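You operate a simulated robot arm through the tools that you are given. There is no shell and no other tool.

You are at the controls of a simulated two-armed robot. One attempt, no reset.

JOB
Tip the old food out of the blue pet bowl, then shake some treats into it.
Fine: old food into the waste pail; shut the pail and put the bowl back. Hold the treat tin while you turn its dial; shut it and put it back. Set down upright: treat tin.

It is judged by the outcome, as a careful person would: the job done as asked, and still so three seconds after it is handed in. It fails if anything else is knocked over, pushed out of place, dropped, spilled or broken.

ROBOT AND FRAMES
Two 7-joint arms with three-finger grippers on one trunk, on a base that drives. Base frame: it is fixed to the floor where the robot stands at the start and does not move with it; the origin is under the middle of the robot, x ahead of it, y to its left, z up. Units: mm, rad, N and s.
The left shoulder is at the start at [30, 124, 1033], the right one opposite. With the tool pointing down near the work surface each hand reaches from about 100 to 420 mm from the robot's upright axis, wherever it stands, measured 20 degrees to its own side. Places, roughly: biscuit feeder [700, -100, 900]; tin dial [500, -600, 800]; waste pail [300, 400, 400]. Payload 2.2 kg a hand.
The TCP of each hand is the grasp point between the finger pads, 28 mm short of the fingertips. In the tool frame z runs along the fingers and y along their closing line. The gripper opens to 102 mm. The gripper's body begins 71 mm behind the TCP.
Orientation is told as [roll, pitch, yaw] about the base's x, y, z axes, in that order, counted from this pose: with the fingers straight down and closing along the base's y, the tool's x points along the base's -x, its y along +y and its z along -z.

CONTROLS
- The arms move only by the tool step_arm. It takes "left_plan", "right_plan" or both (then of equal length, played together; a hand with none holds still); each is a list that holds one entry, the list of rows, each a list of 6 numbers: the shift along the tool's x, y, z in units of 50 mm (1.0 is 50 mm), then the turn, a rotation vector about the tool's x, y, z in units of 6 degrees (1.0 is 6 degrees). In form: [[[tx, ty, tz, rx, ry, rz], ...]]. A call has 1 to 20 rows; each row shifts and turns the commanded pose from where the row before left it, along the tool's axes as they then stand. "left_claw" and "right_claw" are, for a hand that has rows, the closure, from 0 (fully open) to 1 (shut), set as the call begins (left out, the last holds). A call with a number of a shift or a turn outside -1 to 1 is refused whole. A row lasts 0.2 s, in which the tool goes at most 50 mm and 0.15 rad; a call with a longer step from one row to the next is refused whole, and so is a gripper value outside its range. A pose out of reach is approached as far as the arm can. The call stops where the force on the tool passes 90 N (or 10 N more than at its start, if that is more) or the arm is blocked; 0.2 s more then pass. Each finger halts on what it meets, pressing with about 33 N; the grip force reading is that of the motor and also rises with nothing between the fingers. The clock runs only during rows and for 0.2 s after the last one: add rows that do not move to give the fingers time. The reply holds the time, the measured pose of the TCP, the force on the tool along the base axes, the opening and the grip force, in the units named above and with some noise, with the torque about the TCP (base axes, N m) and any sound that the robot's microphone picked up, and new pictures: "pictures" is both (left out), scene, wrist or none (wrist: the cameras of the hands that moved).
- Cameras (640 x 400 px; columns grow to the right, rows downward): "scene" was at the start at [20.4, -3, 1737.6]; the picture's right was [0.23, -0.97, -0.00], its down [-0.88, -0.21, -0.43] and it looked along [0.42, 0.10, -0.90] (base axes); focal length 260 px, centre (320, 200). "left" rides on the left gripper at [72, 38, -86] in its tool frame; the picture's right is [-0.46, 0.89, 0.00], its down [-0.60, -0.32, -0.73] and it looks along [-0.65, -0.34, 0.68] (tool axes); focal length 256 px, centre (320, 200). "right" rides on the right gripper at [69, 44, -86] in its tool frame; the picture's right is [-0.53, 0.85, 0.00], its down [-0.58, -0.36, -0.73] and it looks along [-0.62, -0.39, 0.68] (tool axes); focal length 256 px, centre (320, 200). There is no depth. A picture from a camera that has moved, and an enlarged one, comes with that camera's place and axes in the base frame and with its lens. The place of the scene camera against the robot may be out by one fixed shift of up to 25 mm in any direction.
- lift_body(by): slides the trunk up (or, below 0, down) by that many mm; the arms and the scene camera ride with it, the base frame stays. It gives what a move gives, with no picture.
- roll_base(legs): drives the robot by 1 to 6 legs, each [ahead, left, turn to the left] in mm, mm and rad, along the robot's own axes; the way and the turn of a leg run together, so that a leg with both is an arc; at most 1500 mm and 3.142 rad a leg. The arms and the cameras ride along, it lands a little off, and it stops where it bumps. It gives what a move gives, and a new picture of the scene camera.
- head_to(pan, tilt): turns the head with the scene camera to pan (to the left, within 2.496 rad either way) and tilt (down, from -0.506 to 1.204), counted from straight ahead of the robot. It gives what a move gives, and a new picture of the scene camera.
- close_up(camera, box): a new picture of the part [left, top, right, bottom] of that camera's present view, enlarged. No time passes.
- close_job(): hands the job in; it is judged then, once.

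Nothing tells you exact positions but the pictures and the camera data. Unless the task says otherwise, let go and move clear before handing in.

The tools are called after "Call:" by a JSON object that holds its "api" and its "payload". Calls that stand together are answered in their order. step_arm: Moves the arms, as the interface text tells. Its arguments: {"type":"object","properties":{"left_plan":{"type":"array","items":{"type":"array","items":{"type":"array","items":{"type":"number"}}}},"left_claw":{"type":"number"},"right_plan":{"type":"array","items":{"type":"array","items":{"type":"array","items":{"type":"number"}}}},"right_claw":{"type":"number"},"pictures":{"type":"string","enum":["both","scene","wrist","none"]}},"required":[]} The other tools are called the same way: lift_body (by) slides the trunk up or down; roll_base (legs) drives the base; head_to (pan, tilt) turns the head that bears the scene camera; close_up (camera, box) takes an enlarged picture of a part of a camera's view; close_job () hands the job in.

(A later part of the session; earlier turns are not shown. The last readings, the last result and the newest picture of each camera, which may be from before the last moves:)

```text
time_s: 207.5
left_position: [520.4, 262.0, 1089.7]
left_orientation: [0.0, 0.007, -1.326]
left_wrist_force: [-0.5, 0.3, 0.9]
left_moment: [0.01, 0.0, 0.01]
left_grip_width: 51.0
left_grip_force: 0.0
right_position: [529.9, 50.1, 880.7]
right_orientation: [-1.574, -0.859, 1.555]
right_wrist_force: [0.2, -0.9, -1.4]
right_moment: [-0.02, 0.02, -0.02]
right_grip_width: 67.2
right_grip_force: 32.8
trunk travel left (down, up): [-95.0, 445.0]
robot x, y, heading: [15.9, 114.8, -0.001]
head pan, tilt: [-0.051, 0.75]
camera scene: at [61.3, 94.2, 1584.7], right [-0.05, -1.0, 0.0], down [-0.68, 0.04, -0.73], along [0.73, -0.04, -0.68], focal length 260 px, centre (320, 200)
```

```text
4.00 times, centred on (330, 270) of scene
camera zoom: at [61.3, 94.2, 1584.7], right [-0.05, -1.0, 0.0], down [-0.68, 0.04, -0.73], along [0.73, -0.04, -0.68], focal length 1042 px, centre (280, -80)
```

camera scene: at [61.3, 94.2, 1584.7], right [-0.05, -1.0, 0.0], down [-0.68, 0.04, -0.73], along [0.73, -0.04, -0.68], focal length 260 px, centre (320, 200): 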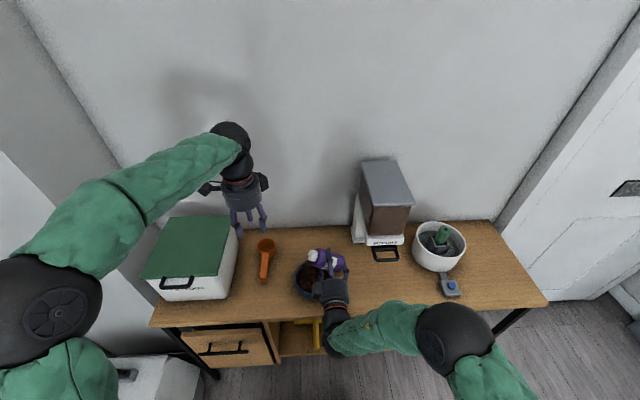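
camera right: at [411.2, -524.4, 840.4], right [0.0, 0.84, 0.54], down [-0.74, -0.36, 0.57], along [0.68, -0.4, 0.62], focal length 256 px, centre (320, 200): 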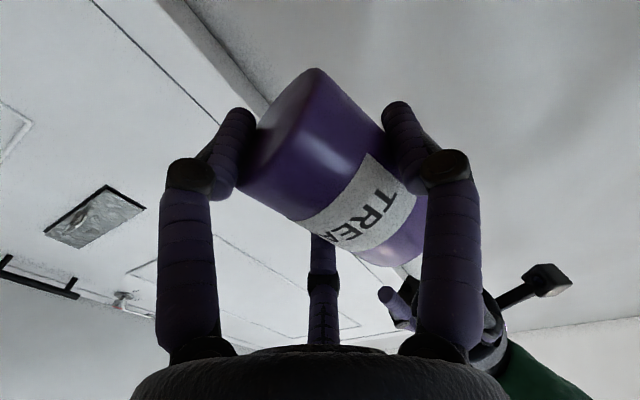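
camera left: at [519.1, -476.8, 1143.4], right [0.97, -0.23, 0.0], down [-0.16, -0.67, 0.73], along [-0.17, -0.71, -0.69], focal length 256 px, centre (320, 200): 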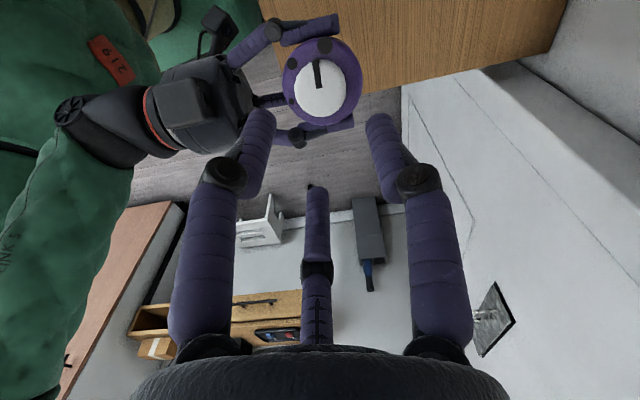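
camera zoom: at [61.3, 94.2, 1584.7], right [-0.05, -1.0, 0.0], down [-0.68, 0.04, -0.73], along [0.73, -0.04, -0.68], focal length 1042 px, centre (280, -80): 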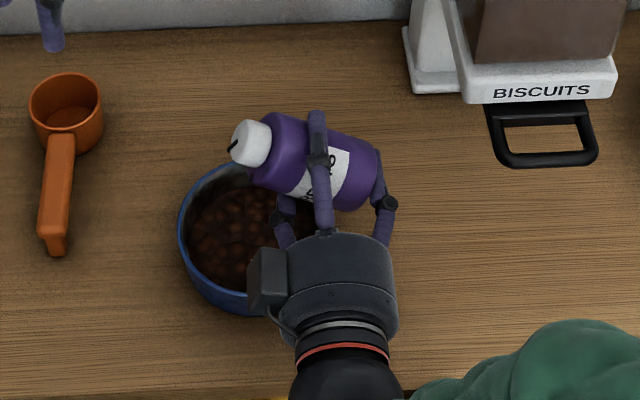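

The bowl has a fair portion of treats and the bench around it is clean. I will roll the tin back upright.

Call:
{"api": "step_arm", "payload": {"right_plan": [[[0, 0, 0, 0, 0, 1], [0, 0, 0, 0, 0, 1], [0, 0, 0, 0, 0, 1], [0, 0, 0, 0, 0, 1], [0, 0, 0, 0, 0, 1], [0, 0, 0, 0, 0, 1], [0, 0, 0, 0, 0, 1], [0, 0, 0, 0, 0, 0.5], [-0.4, 0, 0, 0, 0, 0], [0, 0, 0, 0, 0, 0]]], "pictures": "scene"}}

Call:
{"api": "close_up", "payload": {"camera": "scene", "box": [270, 210, 390, 310]}}

Call:
{"api": "close_up", "payload": {"camera": "left", "box": [200, 60, 520, 280]}}

```text
time_s: 209.7
left_position: [521.3, 262.4, 1088.5]
left_orientation: [0.001, 0.006, -1.326]
left_wrist_force: [-1.0, -0.1, 0.0]
left_moment: [0.01, -0.01, 0.02]
left_grip_width: 51.1
left_grip_force: 0.1
right_position: [530.1, 49.1, 900.7]
right_orientation: [1.572, -1.497, -1.589]
right_wrist_force: [-0.4, 0.3, -1.4]
right_moment: [-0.01, -0.02, -0.04]
right_grip_width: 67.4
right_grip_force: 33.2
trunk travel left (down, up): [-95.0, 445.0]
robot x, y, heading: [16.7, 115.1, -0.007]
head pan, tilt: [-0.051, 0.75]
camera scene: at [61.4, 94.2, 1584.7], right [-0.05, -1.0, 0.0], down [-0.68, 0.04, -0.73], along [0.73, -0.04, -0.68], focal length 260 px, centre (320, 200)
```

scene: 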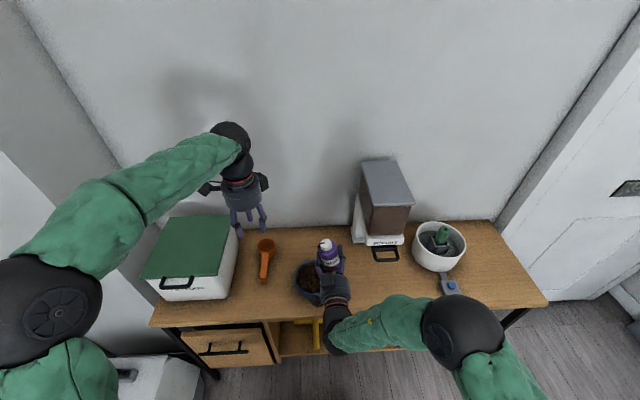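

```text
4.00 times, centred on (330, 260) of scene
camera zoom: at [61.4, 94.2, 1584.7], right [-0.05, -1.0, 0.0], down [-0.68, 0.04, -0.73], along [0.73, -0.04, -0.68], focal length 1042 px, centre (280, -40)
```

zoom: 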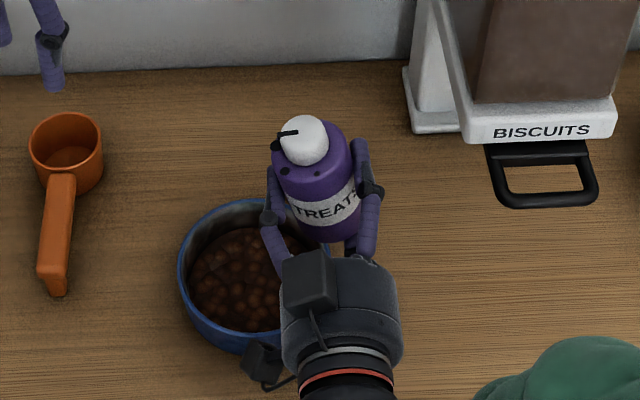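

```text
1.82 times, centred on (360, 170) of left
camera zoom: at [541.4, 341.9, 1175.2], right [0.97, -0.24, 0.0], down [-0.16, -0.67, 0.73], along [-0.17, -0.71, -0.69], focal length 465 px, centre (247, 254)
```

zoom: 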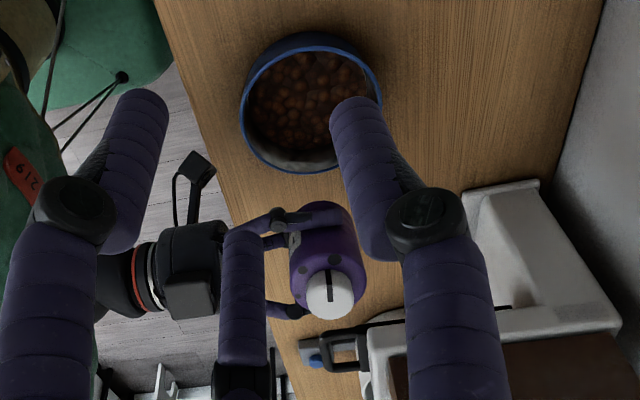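

The treats are in and nothing is spilled. I will back off from the bench, slide right to the tin's place, and drive in again.

Call:
{"api": "roll_base", "payload": {"legs": [[-265, 0, 0.007]]}}

Call:
{"api": "roll_base", "payload": {"legs": [[0, -607, 0]]}}

Call:
{"api": "roll_base", "payload": {"legs": [[248, 0, 0]]}}

Call:
{"api": "close_up", "payload": {"camera": "scene", "box": [290, 200, 390, 300]}}

```text
time_s: 211.6
left_position: [262.3, 268.9, 1088.7]
left_orientation: [-0.001, 0.007, -1.317]
left_wrist_force: [0.0, 0.2, -0.7]
left_moment: [0.03, 0.0, -0.05]
left_grip_width: 51.0
left_grip_force: 0.1
right_position: [273.4, 53.1, 901.3]
right_orientation: [1.594, -1.496, -1.598]
right_wrist_force: [-0.3, -0.2, -1.5]
right_moment: [-0.01, 0.04, -0.03]
right_grip_width: 67.3
right_grip_force: 32.2
trunk travel left (down, up): [-95.0, 445.0]
robot x, y, heading: [-241.4, 118.2, 0.007]
head pan, tilt: [-0.051, 0.75]
camera scene: at [-195.8, 94.1, 1584.7], right [-0.04, -1.0, 0.0], down [-0.68, 0.03, -0.73], along [0.73, -0.03, -0.68], focal length 260 px, centre (320, 200)
```

scene: 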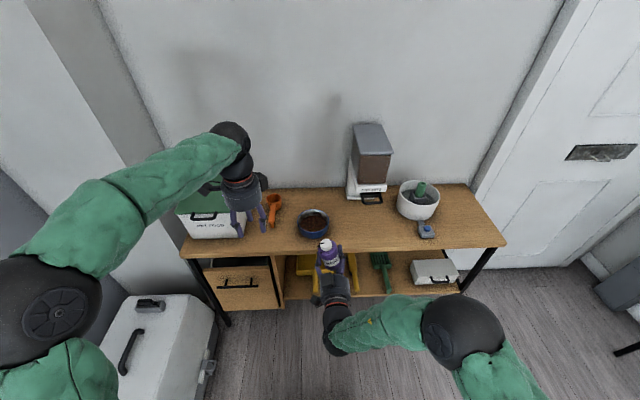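

```text
time_s: 215.0
left_position: [268.3, -349.0, 1088.0]
left_orientation: [0.001, 0.007, -1.318]
left_wrist_force: [-0.1, -0.8, 0.1]
left_moment: [0.01, -0.01, 0.03]
left_grip_width: 51.1
left_grip_force: 0.2
right_position: [278.8, -563.9, 899.7]
right_orientation: [1.58, -1.495, -1.588]
right_wrist_force: [-0.3, 0.2, -0.3]
right_moment: [-0.01, -0.02, 0.03]
right_grip_width: 66.9
right_grip_force: 33.3
trunk travel left (down, up): [-95.0, 445.0]
robot x, y, heading: [-230.0, -503.2, 0.002]
head pan, tilt: [-0.051, 0.75]
camera scene: at [-190.6, -523.0, 1584.7], right [-0.05, -1.0, 0.0], down [-0.68, 0.03, -0.73], along [0.73, -0.03, -0.68], focal length 260 px, centre (320, 200)
```

scene: 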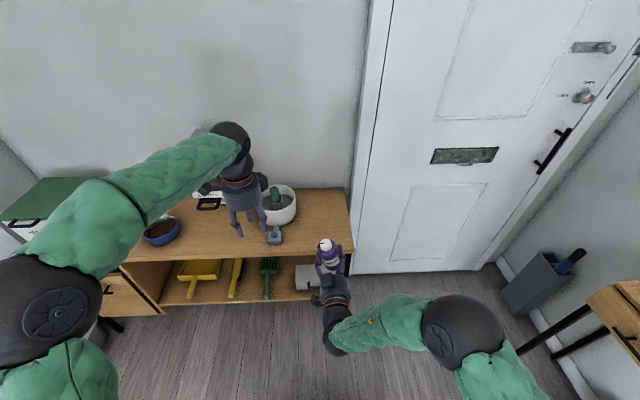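

```text
time_s: 216.9
left_position: [523.1, -351.3, 1087.6]
left_orientation: [0.0, 0.008, -1.324]
left_wrist_force: [0.5, 0.4, -0.7]
left_moment: [-0.03, 0.0, 0.03]
left_grip_width: 51.0
left_grip_force: 0.0
right_position: [531.7, -567.3, 899.3]
right_orientation: [1.566, -1.496, -1.578]
right_wrist_force: [0.0, -0.3, -2.9]
right_moment: [0.0, 0.0, 0.03]
right_grip_width: 66.9
right_grip_force: 32.8
trunk travel left (down, up): [-95.0, 445.0]
robot x, y, heading: [20.7, -501.5, 0.0]
head pan, tilt: [-0.051, 0.75]
camera scene: at [63.8, -522.2, 1584.6], right [-0.05, -1.0, 0.0], down [-0.68, 0.04, -0.73], along [0.73, -0.04, -0.68], focal length 260 px, centre (320, 200)
```

scene: 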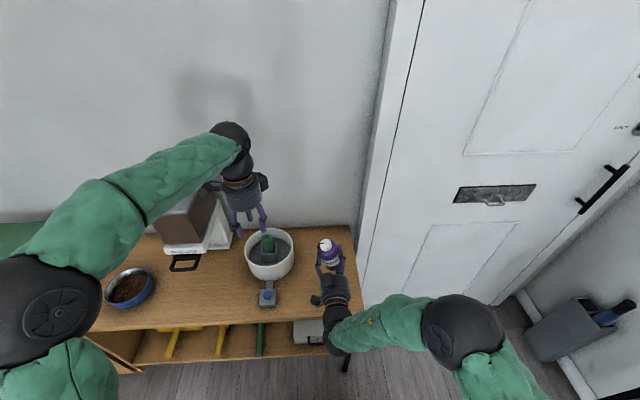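

```text
4.00 times, centred on (340, 250) of scene
camera zoom: at [63.8, -522.2, 1584.6], right [-0.05, -1.0, 0.0], down [-0.68, 0.04, -0.73], along [0.73, -0.04, -0.68], focal length 1042 px, centre (240, 0)
```

zoom: 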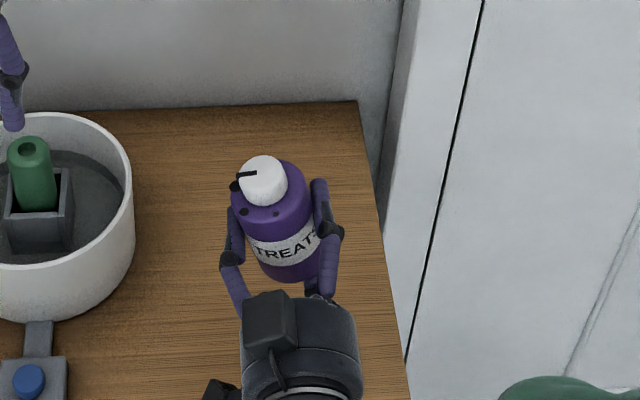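

The tin is back over its place, leaning a little left. I will roll the right hand about 12° to the right to bring the tin upright, and check.

Call:
{"api": "step_arm", "payload": {"right_plan": [[[0, 0, 0, 0, 0, 0.7], [0, 0, 0, 0, 0, 0.7], [0, 0, 0, 0, 0, 0.6], [0, 0, 0, 0, 0, 0]]], "pictures": "both"}}

Call:
{"api": "close_up", "payload": {"camera": "scene", "box": [290, 200, 390, 300]}}

Call:
{"api": "close_up", "payload": {"camera": "left", "box": [200, 0, 440, 200]}}

```text
time_s: 217.9
left_position: [523.6, -352.9, 1088.5]
left_orientation: [0.001, 0.008, -1.324]
left_wrist_force: [0.3, 0.1, -0.7]
left_moment: [0.0, 0.02, 0.03]
left_grip_width: 51.0
left_grip_force: 0.0
right_position: [530.9, -566.4, 900.2]
right_orientation: [1.573, -1.286, -1.586]
right_wrist_force: [-0.3, 0.6, -1.4]
right_moment: [0.0, -0.01, -0.02]
right_grip_width: 66.6
right_grip_force: 33.0
trunk travel left (down, up): [-95.0, 445.0]
robot x, y, heading: [17.1, -503.6, -0.0]
head pan, tilt: [-0.051, 0.75]
camera scene: at [62.7, -522.2, 1584.7], right [-0.05, -1.0, 0.0], down [-0.68, 0.04, -0.73], along [0.73, -0.04, -0.68], focal length 260 px, centre (320, 200)
camera right: at [445.7, -504.0, 846.2], right [0.01, 0.66, 0.75], down [-0.74, -0.5, 0.45], along [0.67, -0.56, 0.48], focal length 256 px, centre (320, 200)
```

scene: 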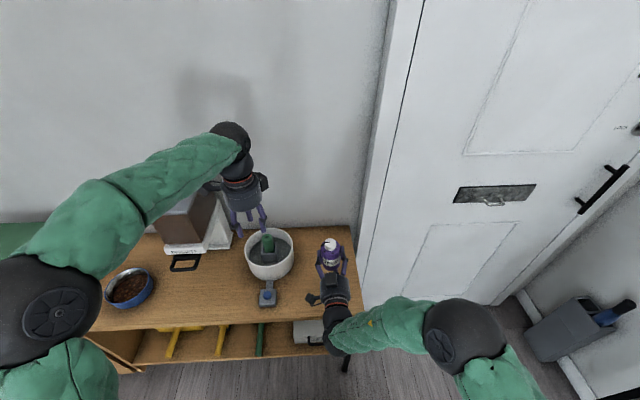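
right: 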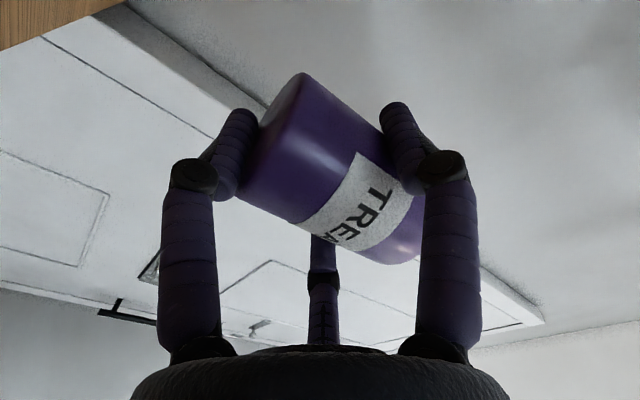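

```text
4.00 times, centred on (340, 250) of scene
camera zoom: at [62.7, -522.2, 1584.7], right [-0.05, -1.0, 0.0], down [-0.68, 0.04, -0.73], along [0.73, -0.04, -0.68], focal length 1042 px, centre (240, 0)
```

zoom: 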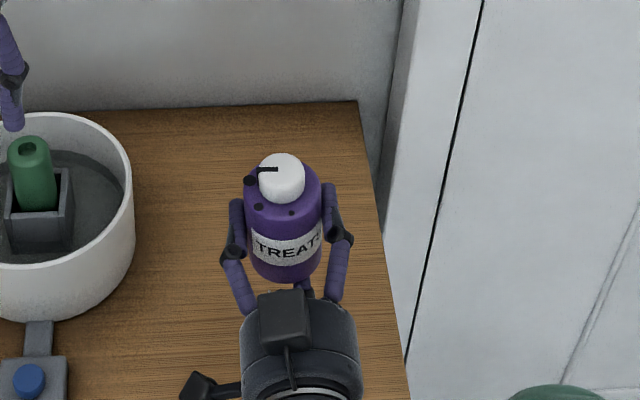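

```text
2.00 times, centred on (320, 100) of left
camera zoom: at [542.3, -273.8, 1175.3], right [0.97, -0.23, 0.0], down [-0.16, -0.67, 0.73], along [-0.17, -0.71, -0.69], focal length 512 px, centre (320, 400)
```

zoom: 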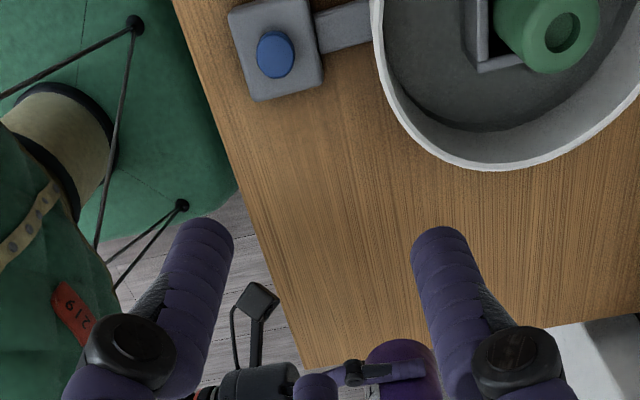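

The tin is nearly upright, still about 5° to the left. I will roll the last 5° and bring the left hand above the dial again.

Call:
{"api": "step_arm", "payload": {"right_plan": [[[0, 0, 0, 0, 0, 0.4], [0, 0, 0, 0, 0, 0.4], [0, 0, 0, 0, 0, 0]]], "pictures": "none"}}

Call:
{"api": "step_arm", "payload": {"left_plan": [[[-0.6, -0.12, 0, 0, 0, 0], [-0.85, -0.17, 0, 0, 0, 0], [-0.85, -0.17, 0, 0, 0, 0], [-0.85, -0.17, 0, 0, 0, 0], [-0.85, -0.17, 0, 0, 0, 0], [0, 0, 0, 0, 0, 0]]], "left_claw": 0.35, "pictures": "both"}}

Call:
{"api": "close_up", "payload": {"camera": "left", "box": [220, 20, 420, 180]}}

Call:
{"api": "close_up", "payload": {"camera": "scene", "box": [290, 200, 390, 300]}}

```text
time_s: 218.7
left_position: [522.7, -352.0, 1088.6]
left_orientation: [0.0, 0.007, -1.325]
left_wrist_force: [-0.2, -0.5, -0.4]
left_moment: [0.0, 0.02, 0.01]
left_grip_width: 51.0
left_grip_force: 0.2
right_position: [533.2, -562.2, 908.9]
right_orientation: [1.557, -1.255, -1.578]
right_wrist_force: [-0.5, 0.0, -1.6]
right_moment: [0.01, 0.0, 0.04]
right_grip_width: 66.7
right_grip_force: 33.5
right hand out of reach, approached as far as the arm can: row 1, 2
trunk travel left (down, up): [-95.0, 445.0]
robot x, y, heading: [18.6, -499.2, -0.001]
head pan, tilt: [-0.051, 0.75]
```

```text
time_s: 220.1
left_position: [530.9, -556.3, 1084.2]
left_orientation: [0.0, 0.007, -1.324]
left_wrist_force: [1.0, 0.5, 0.4]
left_moment: [0.02, 0.0, 0.03]
left_grip_width: 66.3
left_grip_force: 0.0
right_position: [532.6, -562.1, 909.9]
right_orientation: [1.559, -1.256, -1.578]
right_wrist_force: [0.0, 0.7, -0.6]
right_moment: [-0.03, 0.01, 0.02]
right_grip_width: 66.9
right_grip_force: 33.2
trunk travel left (down, up): [-95.0, 445.0]
robot x, y, heading: [23.4, -502.6, -0.005]
head pan, tilt: [-0.051, 0.75]
camera scene: at [62.5, -521.9, 1584.7], right [-0.05, -1.0, 0.0], down [-0.68, 0.04, -0.73], along [0.73, -0.04, -0.68], focal length 260 px, centre (320, 200)
camera left: at [551.3, -478.8, 1170.9], right [0.97, -0.23, 0.0], down [-0.16, -0.67, 0.73], along [-0.17, -0.71, -0.69], focal length 256 px, centre (320, 200)
```

scene: 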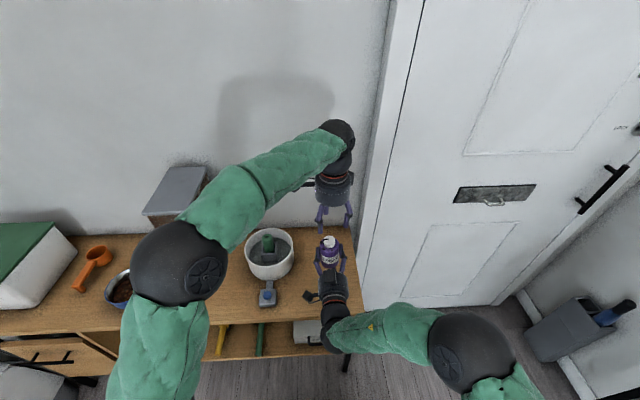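
left: 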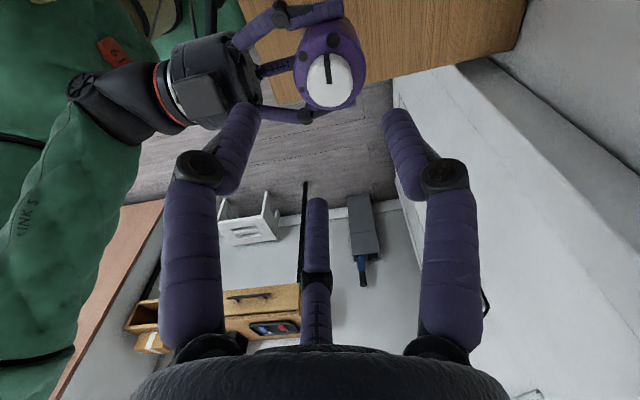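

```text
2.50 times, centred on (320, 100) of left
camera zoom: at [551.3, -478.8, 1170.9], right [0.97, -0.23, 0.0], down [-0.16, -0.67, 0.73], along [-0.17, -0.71, -0.69], focal length 640 px, centre (320, 450)
```

zoom: 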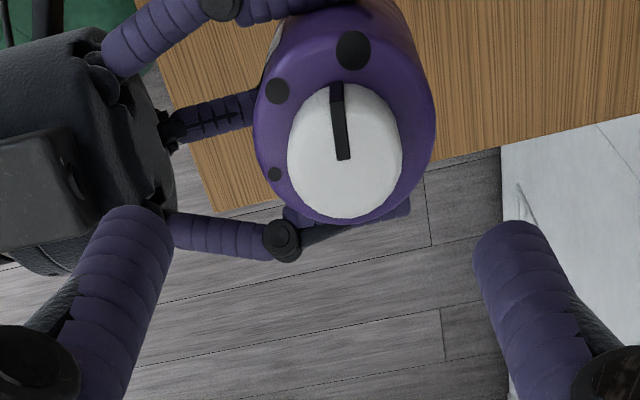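

```text
4.00 times, centred on (340, 250) of scene
camera zoom: at [62.5, -521.9, 1584.7], right [-0.05, -1.0, 0.0], down [-0.68, 0.04, -0.73], along [0.73, -0.04, -0.68], focal length 1042 px, centre (240, 0)
```

zoom: 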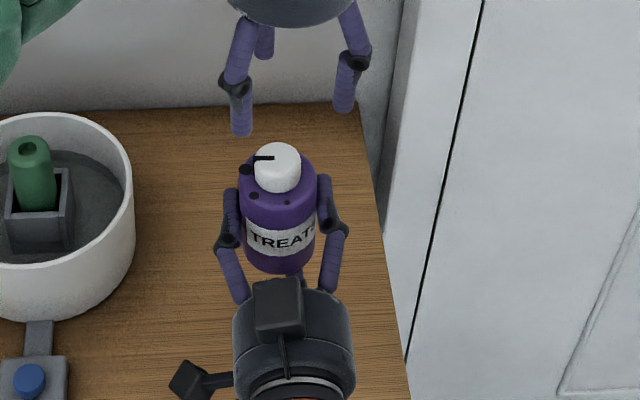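

The tin stands upright to within 1–2°, and the dial's centre is at about [540, -556, 978]. I will shift over it and descend in two steps, checking in between.

Call:
{"api": "step_arm", "payload": {"left_plan": [[[-0.02, 0.17, 0, 0, 0, 0], [0, 0, 0.5, 0, 0, 0], [0, 0, 0.5, 0, 0, 0], [0, 0, 0.5, 0, 0, 0], [0, 0, 0, 0, 0, 0], [0, 0, 0, 0, 0, 0]]], "pictures": "wrist"}}

Call:
{"api": "close_up", "payload": {"camera": "left", "box": [220, 60, 420, 220]}}

Call:
{"api": "close_up", "payload": {"camera": "scene", "box": [290, 200, 390, 300]}}

```text
time_s: 221.5
left_position: [540.5, -553.0, 1010.7]
left_orientation: [-0.002, 0.006, -1.325]
left_wrist_force: [-0.1, 0.0, 0.0]
left_moment: [0.0, 0.01, -0.02]
left_grip_width: 66.2
left_grip_force: 0.1
right_position: [532.5, -560.4, 910.2]
right_orientation: [1.559, -1.253, -1.579]
right_wrist_force: [0.5, -0.1, -1.6]
right_moment: [-0.01, -0.03, 0.02]
right_grip_width: 66.7
right_grip_force: 33.1
trunk travel left (down, up): [-95.0, 445.0]
robot x, y, heading: [21.4, -499.2, 0.003]
head pan, tilt: [-0.051, 0.75]
camera left: at [559.6, -474.5, 1096.8], right [0.97, -0.23, 0.0], down [-0.16, -0.67, 0.73], along [-0.17, -0.71, -0.69], focal length 256 px, centre (320, 200)
```

left: 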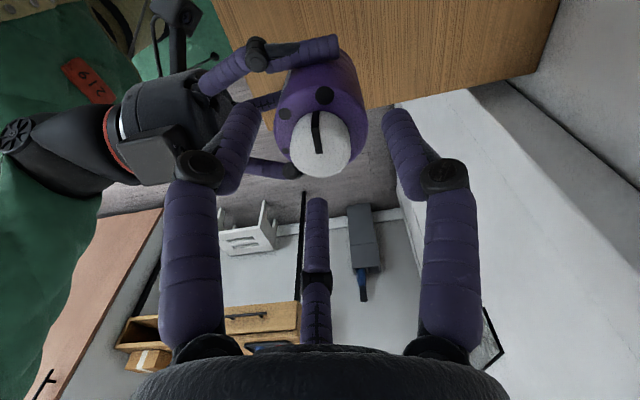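

```text
2.50 times, centred on (320, 140) of left
camera zoom: at [559.6, -474.5, 1096.8], right [0.97, -0.23, 0.0], down [-0.16, -0.67, 0.73], along [-0.17, -0.71, -0.69], focal length 640 px, centre (320, 350)
```

zoom: 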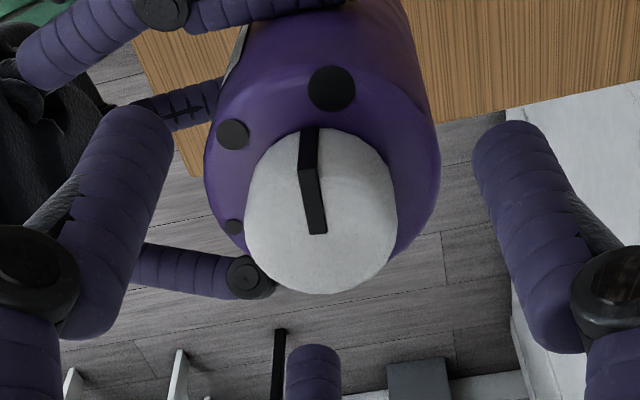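

```text
4.00 times, centred on (340, 250) of scene
camera zoom: at [62.6, -522.3, 1584.7], right [-0.05, -1.0, 0.0], down [-0.68, 0.04, -0.73], along [0.73, -0.04, -0.68], focal length 1042 px, centre (240, 0)
```

zoom: 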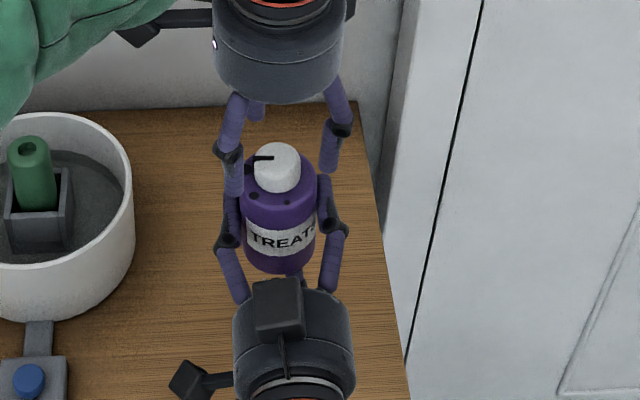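

The dial sits right under the hand; from its apparent size the top is at about z 987. I will go down the remaining 16 mm and close on it.

Call:
{"api": "step_arm", "payload": {"left_plan": [[[0, 0, 0.18, 0, 0, 0], [0, 0, 0.15, 0, 0, 0], [0, 0, 0, 0, 0, 0], [0, 0, 0, 0, 0, 0]]], "pictures": "none"}}

Call:
{"api": "step_arm", "payload": {"left_plan": [[[0, 0, 0, 0, 0, 0], [0, 0, 0, 0, 0, 0], [0, 0, 0, 0, 0, 0], [0, 0, 0, 0, 0, 0]]], "left_claw": 1.0, "pictures": "wrist"}}

Call:
{"api": "close_up", "payload": {"camera": "left", "box": [220, 60, 420, 220]}}

```text
time_s: 222.5
left_position: [539.3, -553.8, 994.7]
left_orientation: [0.0, 0.006, -1.325]
left_wrist_force: [-0.8, 0.6, 0.5]
left_moment: [0.0, -0.02, -0.01]
left_grip_width: 66.3
left_grip_force: 0.1
right_position: [533.6, -562.7, 908.7]
right_orientation: [1.56, -1.254, -1.578]
right_wrist_force: [-0.2, 0.4, -1.6]
right_moment: [-0.01, 0.02, 0.01]
right_grip_width: 66.7
right_grip_force: 33.0
trunk travel left (down, up): [-95.0, 445.0]
robot x, y, heading: [16.9, -499.9, 0.0]
head pan, tilt: [-0.051, 0.75]
```

```text
time_s: 223.5
left_position: [539.6, -554.6, 994.8]
left_orientation: [-0.002, 0.005, -1.324]
left_wrist_force: [-8.9, -18.1, 3.8]
left_moment: [-1.15, 0.25, -0.02]
left_grip_width: 31.7
left_grip_force: 33.0
right_position: [534.0, -562.0, 908.1]
right_orientation: [1.555, -1.257, -1.57]
right_wrist_force: [7.5, 18.2, -5.1]
right_moment: [-0.44, 0.5, 0.06]
right_grip_width: 66.6
right_grip_force: 32.9
trunk travel left (down, up): [-95.0, 445.0]
robot x, y, heading: [19.8, -500.8, -0.002]
head pan, tilt: [-0.051, 0.75]
camera left: at [558.9, -476.4, 1081.3], right [0.97, -0.24, 0.0], down [-0.16, -0.67, 0.73], along [-0.17, -0.71, -0.69], focal length 256 px, centre (320, 200)
```

left: 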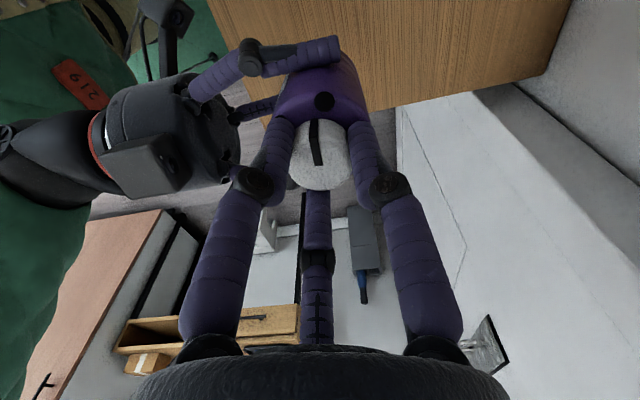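

```text
2.50 times, centred on (320, 140) of left
camera zoom: at [558.9, -476.4, 1081.3], right [0.97, -0.24, 0.0], down [-0.16, -0.67, 0.73], along [-0.17, -0.71, -0.69], focal length 640 px, centre (320, 350)
```

zoom: 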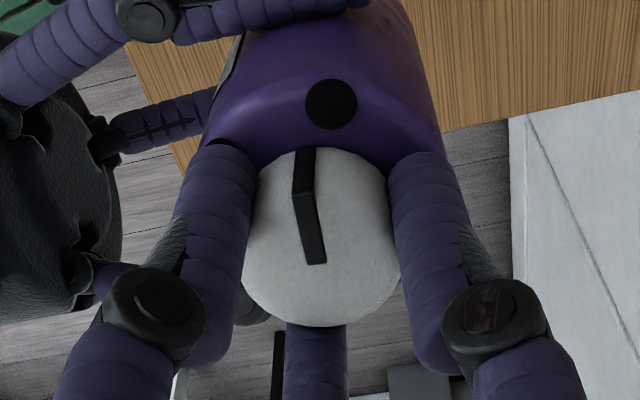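

I have the dial again (32 mm, full force). I will relieve the small push between the hands and start turning the dial back counterclockwise.

Call:
{"api": "step_arm", "payload": {"left_plan": [[[-0.03, -0.026, 0, 0, 0, 0], [0, 0, 0, 0, 0, -0.8], [0, 0, 0, 0, 0, -0.95], [0, 0, 0, 0, 0, -0.95], [0, 0, 0, 0, 0, -0.95], [0, 0, 0, 0, 0, 0]]], "pictures": "none"}}

Call:
{"api": "step_arm", "payload": {"left_plan": [[[0, 0, 0, 0, 0, -0.95], [0, 0, 0, 0, 0, -0.95], [0, 0, 0, 0, 0, -0.95], [0, 0, 0, 0, 0, -0.95], [0, 0, 0, 0, 0, 0]]], "pictures": "wrist"}}

```text
time_s: 224.9
left_position: [540.2, -556.5, 994.6]
left_orientation: [0.003, 0.007, -0.941]
left_wrist_force: [-9.3, -9.0, 6.5]
left_moment: [-0.65, 0.38, 0.01]
left_grip_width: 31.9
left_grip_force: 33.4
right_position: [533.2, -563.3, 910.2]
right_orientation: [1.555, -1.254, -1.576]
right_wrist_force: [8.8, 9.7, -8.7]
right_moment: [-0.16, 0.48, 0.0]
right_grip_width: 66.7
right_grip_force: 32.8
trunk travel left (down, up): [-95.0, 445.0]
robot x, y, heading: [18.4, -501.6, -0.005]
head pan, tilt: [-0.051, 0.75]
```

```text
time_s: 226.1
left_position: [540.8, -554.7, 996.2]
left_orientation: [0.005, 0.004, -0.543]
left_wrist_force: [-0.5, -8.4, -0.2]
left_moment: [-0.7, 0.11, -0.01]
left_grip_width: 32.0
left_grip_force: 33.1
right_position: [533.0, -562.8, 910.9]
right_orientation: [1.563, -1.255, -1.581]
right_wrist_force: [1.1, 8.8, -0.4]
right_moment: [-0.01, -0.03, 0.08]
right_grip_width: 66.6
right_grip_force: 32.8
trunk travel left (down, up): [-95.0, 445.0]
robot x, y, heading: [16.5, -501.9, -0.0]
head pan, tilt: [-0.051, 0.75]
camera left: at [497.8, -487.0, 1082.2], right [0.86, 0.52, 0.0], down [0.35, -0.59, 0.73], along [0.38, -0.62, -0.69], focal length 256 px, centre (320, 200)
```

left: 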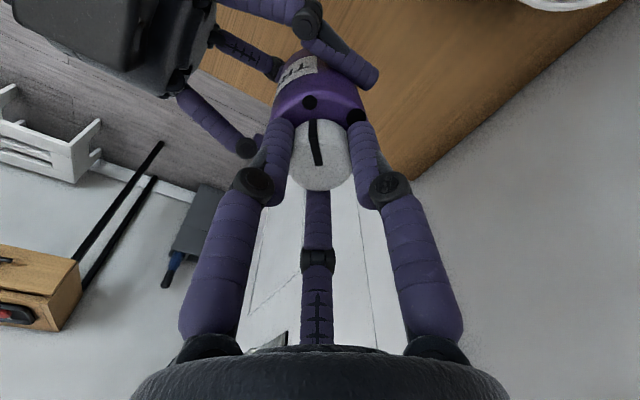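

The pointer is back at the medium dot and everything holds. I will continue toward the small dot.

Call:
{"api": "step_arm", "payload": {"left_plan": [[[0, 0, 0, 0, 0, -0.95], [0, 0, 0, 0, 0, -0.95], [0, 0, 0, 0, 0, -0.95], [0, 0, 0, 0, 0, -0.95], [0, 0, 0, 0, 0, -0.95], [0, 0, 0, 0, 0, 0]]], "pictures": "none"}}

Call:
{"api": "step_arm", "payload": {"left_plan": [[[0, 0, 0, 0, 0, -0.95], [0, 0, 0, 0, 0, -0.95], [0, 0, 0, 0, 0, -0.95], [0, 0, 0, 0, 0, -0.9], [0, 0, 0, 0, 0, 0]]], "pictures": "wrist"}}

Call:
{"api": "close_up", "payload": {"camera": "left", "box": [220, 60, 420, 220]}}

```text
time_s: 227.5
left_position: [540.6, -555.6, 994.8]
left_orientation: [0.01, 0.004, -0.047]
left_wrist_force: [-15.5, -4.1, 2.8]
left_moment: [-0.43, 0.63, -0.01]
left_grip_width: 31.9
left_grip_force: 33.0
right_position: [532.7, -562.3, 909.3]
right_orientation: [1.555, -1.256, -1.574]
right_wrist_force: [16.0, 4.4, -4.5]
right_moment: [0.11, 0.81, -0.03]
right_grip_width: 66.7
right_grip_force: 33.3
trunk travel left (down, up): [-95.0, 445.0]
robot x, y, heading: [21.0, -498.3, -0.003]
head pan, tilt: [-0.051, 0.75]
```

```text
time_s: 228.7
left_position: [540.3, -556.0, 994.3]
left_orientation: [0.008, -0.001, 0.348]
left_wrist_force: [-23.8, 1.6, 5.4]
left_moment: [-0.38, 0.82, -0.03]
left_grip_width: 31.9
left_grip_force: 33.0
right_position: [533.8, -562.0, 910.0]
right_orientation: [1.557, -1.256, -1.578]
right_wrist_force: [24.2, -1.2, -7.2]
right_moment: [0.48, 1.28, -0.17]
right_grip_width: 66.5
right_grip_force: 33.6
trunk travel left (down, up): [-95.0, 445.0]
robot x, y, heading: [18.7, -503.0, -0.002]
head pan, tilt: [-0.051, 0.75]
camera left: at [459.7, -546.1, 1081.7], right [0.14, 0.99, 0.01], down [0.68, -0.1, 0.73], along [0.72, -0.09, -0.69], focal length 256 px, centre (320, 200)
```

left: 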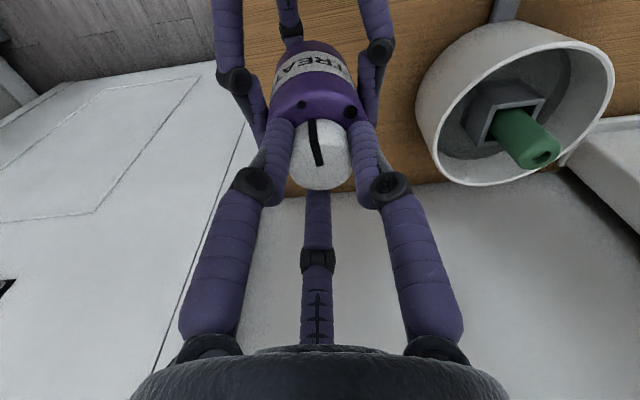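

```text
2.50 times, centred on (320, 140) of left
camera zoom: at [459.7, -546.1, 1081.7], right [0.14, 0.99, 0.01], down [0.68, -0.1, 0.73], along [0.72, -0.09, -0.69], focal length 640 px, centre (320, 350)
```

zoom: 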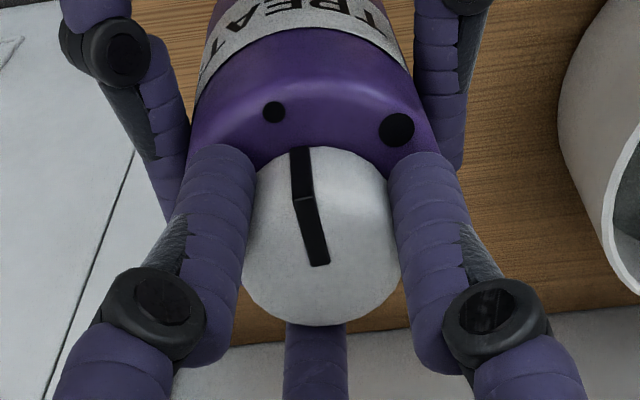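

The small dot is still about 9° away from the pointer. I will ease the push between the hands and turn the last bit.

Call:
{"api": "step_arm", "payload": {"left_plan": [[[0.038, 0.014, -0.01, 0, 0, 0], [0, 0, 0, 0, 0, -0.5], [0, 0, 0, 0, 0, -0.5], [0, 0, 0, 0, 0, -0.5], [0, 0, 0, 0, 0, 0], [0, 0, 0, 0, 0, 0]]], "pictures": "wrist"}}

Call:
{"api": "close_up", "payload": {"camera": "left", "box": [220, 60, 420, 220]}}

```text
time_s: 230.1
left_position: [539.5, -555.8, 995.4]
left_orientation: [0.008, -0.004, 0.503]
left_wrist_force: [13.5, 6.1, -13.5]
left_moment: [0.05, -0.58, -0.15]
left_grip_width: 32.0
left_grip_force: 33.6
right_position: [533.4, -561.6, 910.3]
right_orientation: [1.565, -1.254, -1.584]
right_wrist_force: [-11.4, -5.5, 13.8]
right_moment: [0.56, -0.53, 0.17]
right_grip_width: 66.5
right_grip_force: 32.5
trunk travel left (down, up): [-95.0, 445.0]
robot x, y, heading: [20.7, -500.1, -0.006]
head pan, tilt: [-0.051, 0.75]
camera left: at [457.8, -558.5, 1082.5], right [-0.02, 1.0, 0.01], down [0.68, 0.01, 0.73], along [0.73, 0.02, -0.68], focal length 256 px, centre (320, 200)
```

left: 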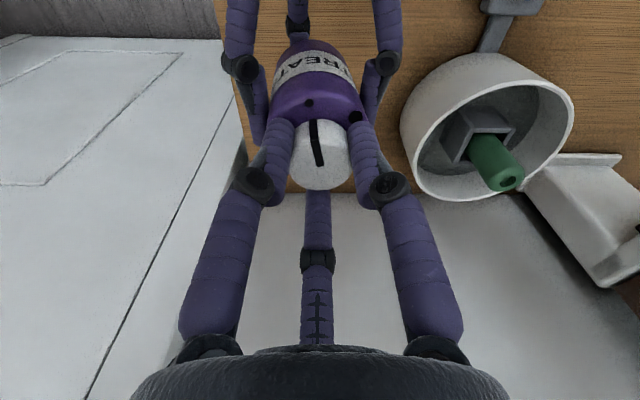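

```text
2.50 times, centred on (320, 140) of left
camera zoom: at [457.8, -558.5, 1082.5], right [-0.02, 1.0, 0.01], down [0.68, 0.01, 0.73], along [0.73, 0.02, -0.68], focal length 640 px, centre (320, 350)
```

zoom: 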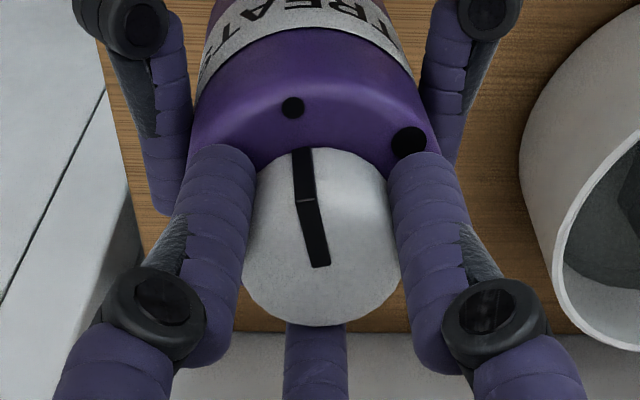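

The pointer is aligned with the small dot and a slight torque shows it has reached its stop, so the tin is shut. I will open the right hand while the left keeps hold of the dial.

Call:
{"api": "step_arm", "payload": {"right_plan": [[[0, 0, 0, 0, 0, 0], [0, 0, 0, 0, 0, 0], [0, 0, 0, 0, 0, 0], [0, 0, 0, 0, 0, 0]]], "right_claw": 0.0, "pictures": "both"}}

Call:
{"api": "close_up", "payload": {"camera": "scene", "box": [290, 200, 390, 300]}}

Call:
{"api": "close_up", "payload": {"camera": "left", "box": [200, 0, 440, 220]}}

```text
time_s: 231.1
left_position: [538.7, -555.1, 996.4]
left_orientation: [0.008, -0.003, 0.504]
left_wrist_force: [-0.1, 0.7, -0.9]
left_moment: [-0.01, 0.01, 0.01]
left_grip_width: 31.8
left_grip_force: 32.7
right_position: [533.6, -562.1, 909.1]
right_orientation: [1.558, -1.255, -1.576]
right_wrist_force: [0.1, -0.2, 0.6]
right_moment: [0.0, 0.01, -0.02]
right_grip_width: 101.9
right_grip_force: 0.0
trunk travel left (down, up): [-95.0, 445.0]
robot x, y, heading: [17.7, -499.9, -0.003]
head pan, tilt: [-0.051, 0.75]
camera scene: at [62.6, -522.3, 1584.7], right [-0.05, -1.0, 0.0], down [-0.68, 0.04, -0.73], along [0.73, -0.04, -0.68], focal length 260 px, centre (320, 200)
camera right: at [448.7, -497.3, 857.2], right [0.01, 0.64, 0.77], down [-0.74, -0.51, 0.44], along [0.67, -0.58, 0.46], focal length 256 px, centre (320, 200)
```

scene: 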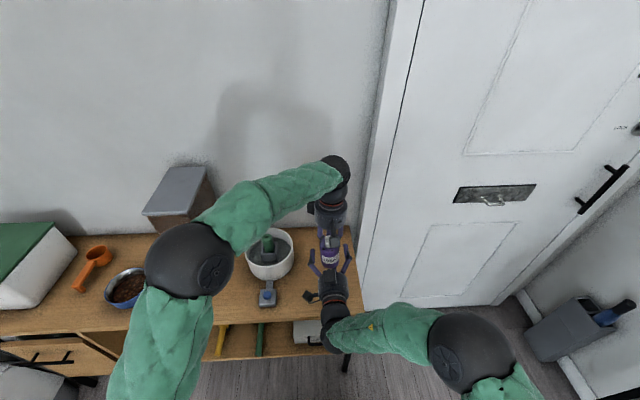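
right: 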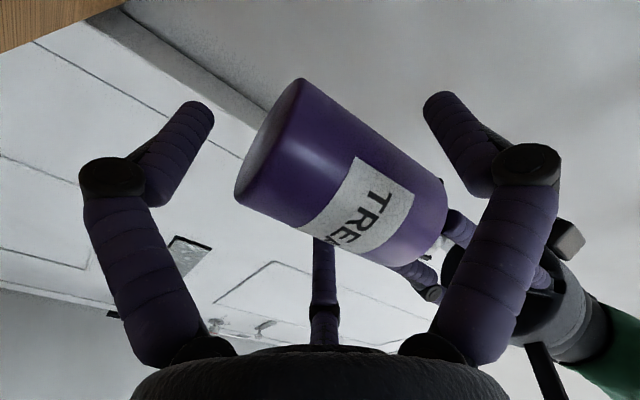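

```text
4.00 times, centred on (340, 250) of scene
camera zoom: at [62.6, -522.3, 1584.7], right [-0.05, -1.0, 0.0], down [-0.68, 0.04, -0.73], along [0.73, -0.04, -0.68], focal length 1042 px, centre (240, 0)
```

zoom: 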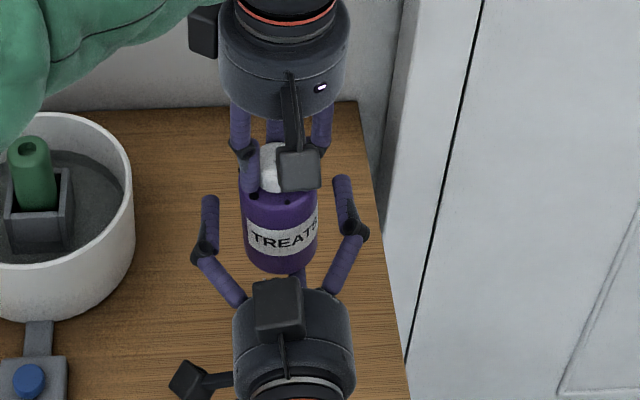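

```text
1.82 times, centred on (320, 110) of left
camera zoom: at [457.2, -558.8, 1083.0], right [-0.02, 1.0, 0.01], down [0.68, 0.01, 0.73], along [0.73, 0.02, -0.68], focal length 465 px, centre (320, 364)
```

zoom: 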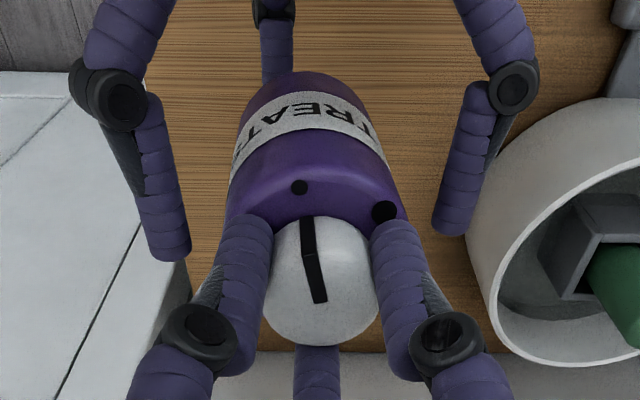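

The right hand is open and clear, and the tin hangs upright from the left hand by its shut dial. I will carry the tin forward out of the right jaws.

Call:
{"api": "step_arm", "payload": {"left_plan": [[[-0.25, -0.14, 0, 0, 0, 0], [-0.4, -0.22, 0, 0, 0, 0], [-0.4, -0.22, 0, 0, 0, 0], [-0.35, -0.193, 0, 0, 0, 0], [0, 0, 0, 0, 0, 0]]], "pictures": "scene"}}

Call:
{"api": "close_up", "payload": {"camera": "scene", "box": [290, 200, 390, 300]}}

```text
time_s: 232.3
left_position: [616.5, -557.7, 996.5]
left_orientation: [0.007, -0.001, 0.504]
left_wrist_force: [0.0, 0.4, -1.9]
left_moment: [0.02, -0.01, 0.01]
left_grip_width: 31.8
left_grip_force: 32.8
right_position: [533.7, -561.3, 908.7]
right_orientation: [1.557, -1.254, -1.575]
right_wrist_force: [-0.6, 0.2, -0.5]
right_moment: [-0.02, 0.0, 0.02]
right_grip_width: 101.9
right_grip_force: 0.1
trunk travel left (down, up): [-95.0, 445.0]
robot x, y, heading: [20.5, -500.6, -0.006]
head pan, tilt: [-0.051, 0.75]
camera scene: at [62.5, -522.2, 1584.7], right [-0.05, -1.0, 0.0], down [-0.68, 0.04, -0.73], along [0.73, -0.04, -0.68], focal length 260 px, centre (320, 200)
```

scene: 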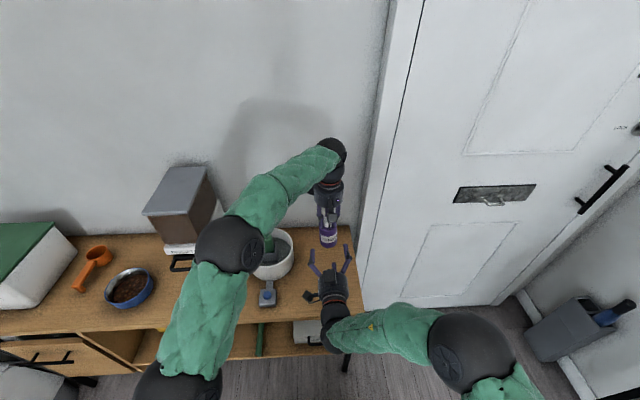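

```text
4.00 times, centred on (340, 250) of scene
camera zoom: at [62.5, -522.2, 1584.7], right [-0.05, -1.0, 0.0], down [-0.68, 0.04, -0.73], along [0.73, -0.04, -0.68], focal length 1042 px, centre (240, 0)
```

zoom: 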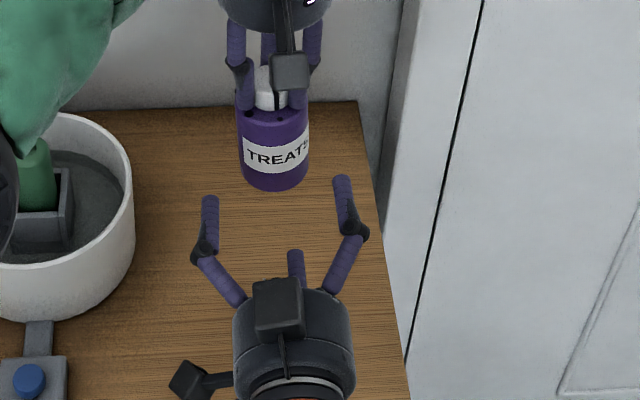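

The tin is clear at [616, -558]. I will fold the right hand back down and withdraw it away from the bench.

Call:
{"api": "step_arm", "payload": {"right_plan": [[[0, 0, 0, 0, 0, -1], [0, 0, 0, 0, 0, -1], [0, 0, 0, 0, 0, -1], [0, 0, 0, 0, 1, 0], [0, 0, 0, 0, 1, 0], [0, 0, 0, 0, 1, 0], [0, 0, 0, 0, 1, 0], [0, 0, 0, 0, 1, 0], [0.45, 0, -0.8, 0, 0, 0], [0.45, 0, -0.8, 0, 0, 0], [0.45, 0, -0.8, 0, 0, 0], [0, 0, 0, 0, 0, 0]]], "pictures": "scene"}}

```text
time_s: 234.9
left_position: [616.4, -557.8, 994.2]
left_orientation: [0.006, -0.002, 0.502]
left_wrist_force: [-0.3, -0.9, -1.6]
left_moment: [-0.03, -0.01, 0.02]
left_grip_width: 31.8
left_grip_force: 33.0
right_position: [396.1, -559.7, 911.0]
right_orientation: [0.003, -1.043, -0.018]
right_wrist_force: [0.3, -0.1, -0.1]
right_moment: [-0.01, 0.01, -0.01]
right_grip_width: 101.9
right_grip_force: 0.0
trunk travel left (down, up): [-95.0, 445.0]
robot x, y, heading: [20.3, -499.8, -0.004]
head pan, tilt: [-0.051, 0.75]
camera scene: at [62.9, -522.1, 1584.7], right [-0.05, -1.0, 0.0], down [-0.68, 0.04, -0.73], along [0.73, -0.04, -0.68], focal length 260 px, centre (320, 200)
```

scene: 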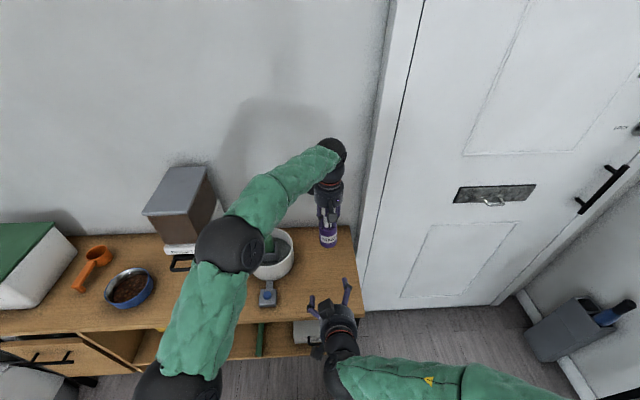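

The right hand is back at x 396. I will move it aside to the right so the left camera block has room, then bring the tin back over its place.

Call:
{"api": "step_arm", "payload": {"right_plan": [[[0, -0.8, 0, 0, 0, 0], [0, -0.9, 0, 0, 0, 0], [0, -0.9, 0, 0, 0, 0], [0, 0, 0, 0, 0, 0]]], "pictures": "none"}}

Call:
{"api": "step_arm", "payload": {"left_plan": [[[0.35, 0.193, 0, 0, 0, 0], [0.4, 0.22, 0, 0, 0, 0], [0.4, 0.22, 0, 0, 0, 0], [0.24, 0.07, 0, 0, 0, 0], [0, 0, 0, 0, 0, 0]]], "pictures": "both"}}

```text
time_s: 235.9
left_position: [616.6, -556.9, 995.7]
left_orientation: [0.005, -0.002, 0.503]
left_wrist_force: [0.4, -0.2, -1.0]
left_moment: [0.01, 0.03, 0.04]
left_grip_width: 31.8
left_grip_force: 33.4
right_position: [395.4, -689.6, 912.2]
right_orientation: [0.001, -1.042, -0.017]
right_wrist_force: [0.0, 0.6, 0.7]
right_moment: [0.02, -0.01, -0.03]
right_grip_width: 102.1
right_grip_force: 0.0
trunk travel left (down, up): [-95.0, 445.0]
robot x, y, heading: [20.5, -500.0, 0.002]
head pan, tilt: [-0.051, 0.75]
```

```text
time_s: 237.1
left_position: [537.9, -558.8, 996.4]
left_orientation: [0.005, -0.002, 0.501]
left_wrist_force: [0.5, 0.0, -1.1]
left_moment: [0.01, 0.0, -0.02]
left_grip_width: 31.9
left_grip_force: 32.6
right_position: [395.5, -689.3, 912.3]
right_orientation: [0.001, -1.044, -0.021]
right_wrist_force: [-0.1, -0.5, 0.5]
right_moment: [0.03, 0.03, 0.02]
right_grip_width: 102.0
right_grip_force: 0.1
trunk travel left (down, up): [-95.0, 445.0]
robot x, y, heading: [19.0, -502.0, -0.0]
head pan, tilt: [-0.051, 0.75]
camera scene: at [62.6, -522.3, 1584.7], right [-0.05, -1.0, 0.0], down [-0.68, 0.04, -0.73], along [0.73, -0.04, -0.68], focal length 260 px, centre (320, 200)
camera left: at [457.1, -561.2, 1083.3], right [-0.02, 1.0, 0.01], down [0.68, 0.01, 0.73], along [0.73, 0.02, -0.68], focal length 256 px, centre (320, 200)
```

scene: 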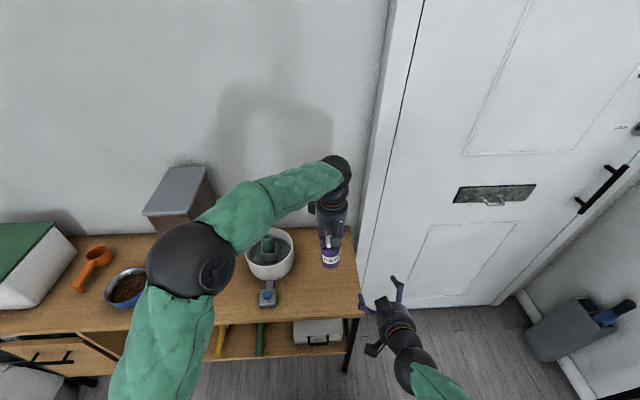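
left: 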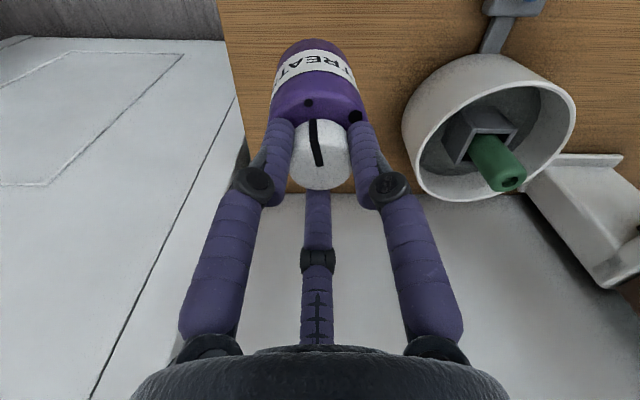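

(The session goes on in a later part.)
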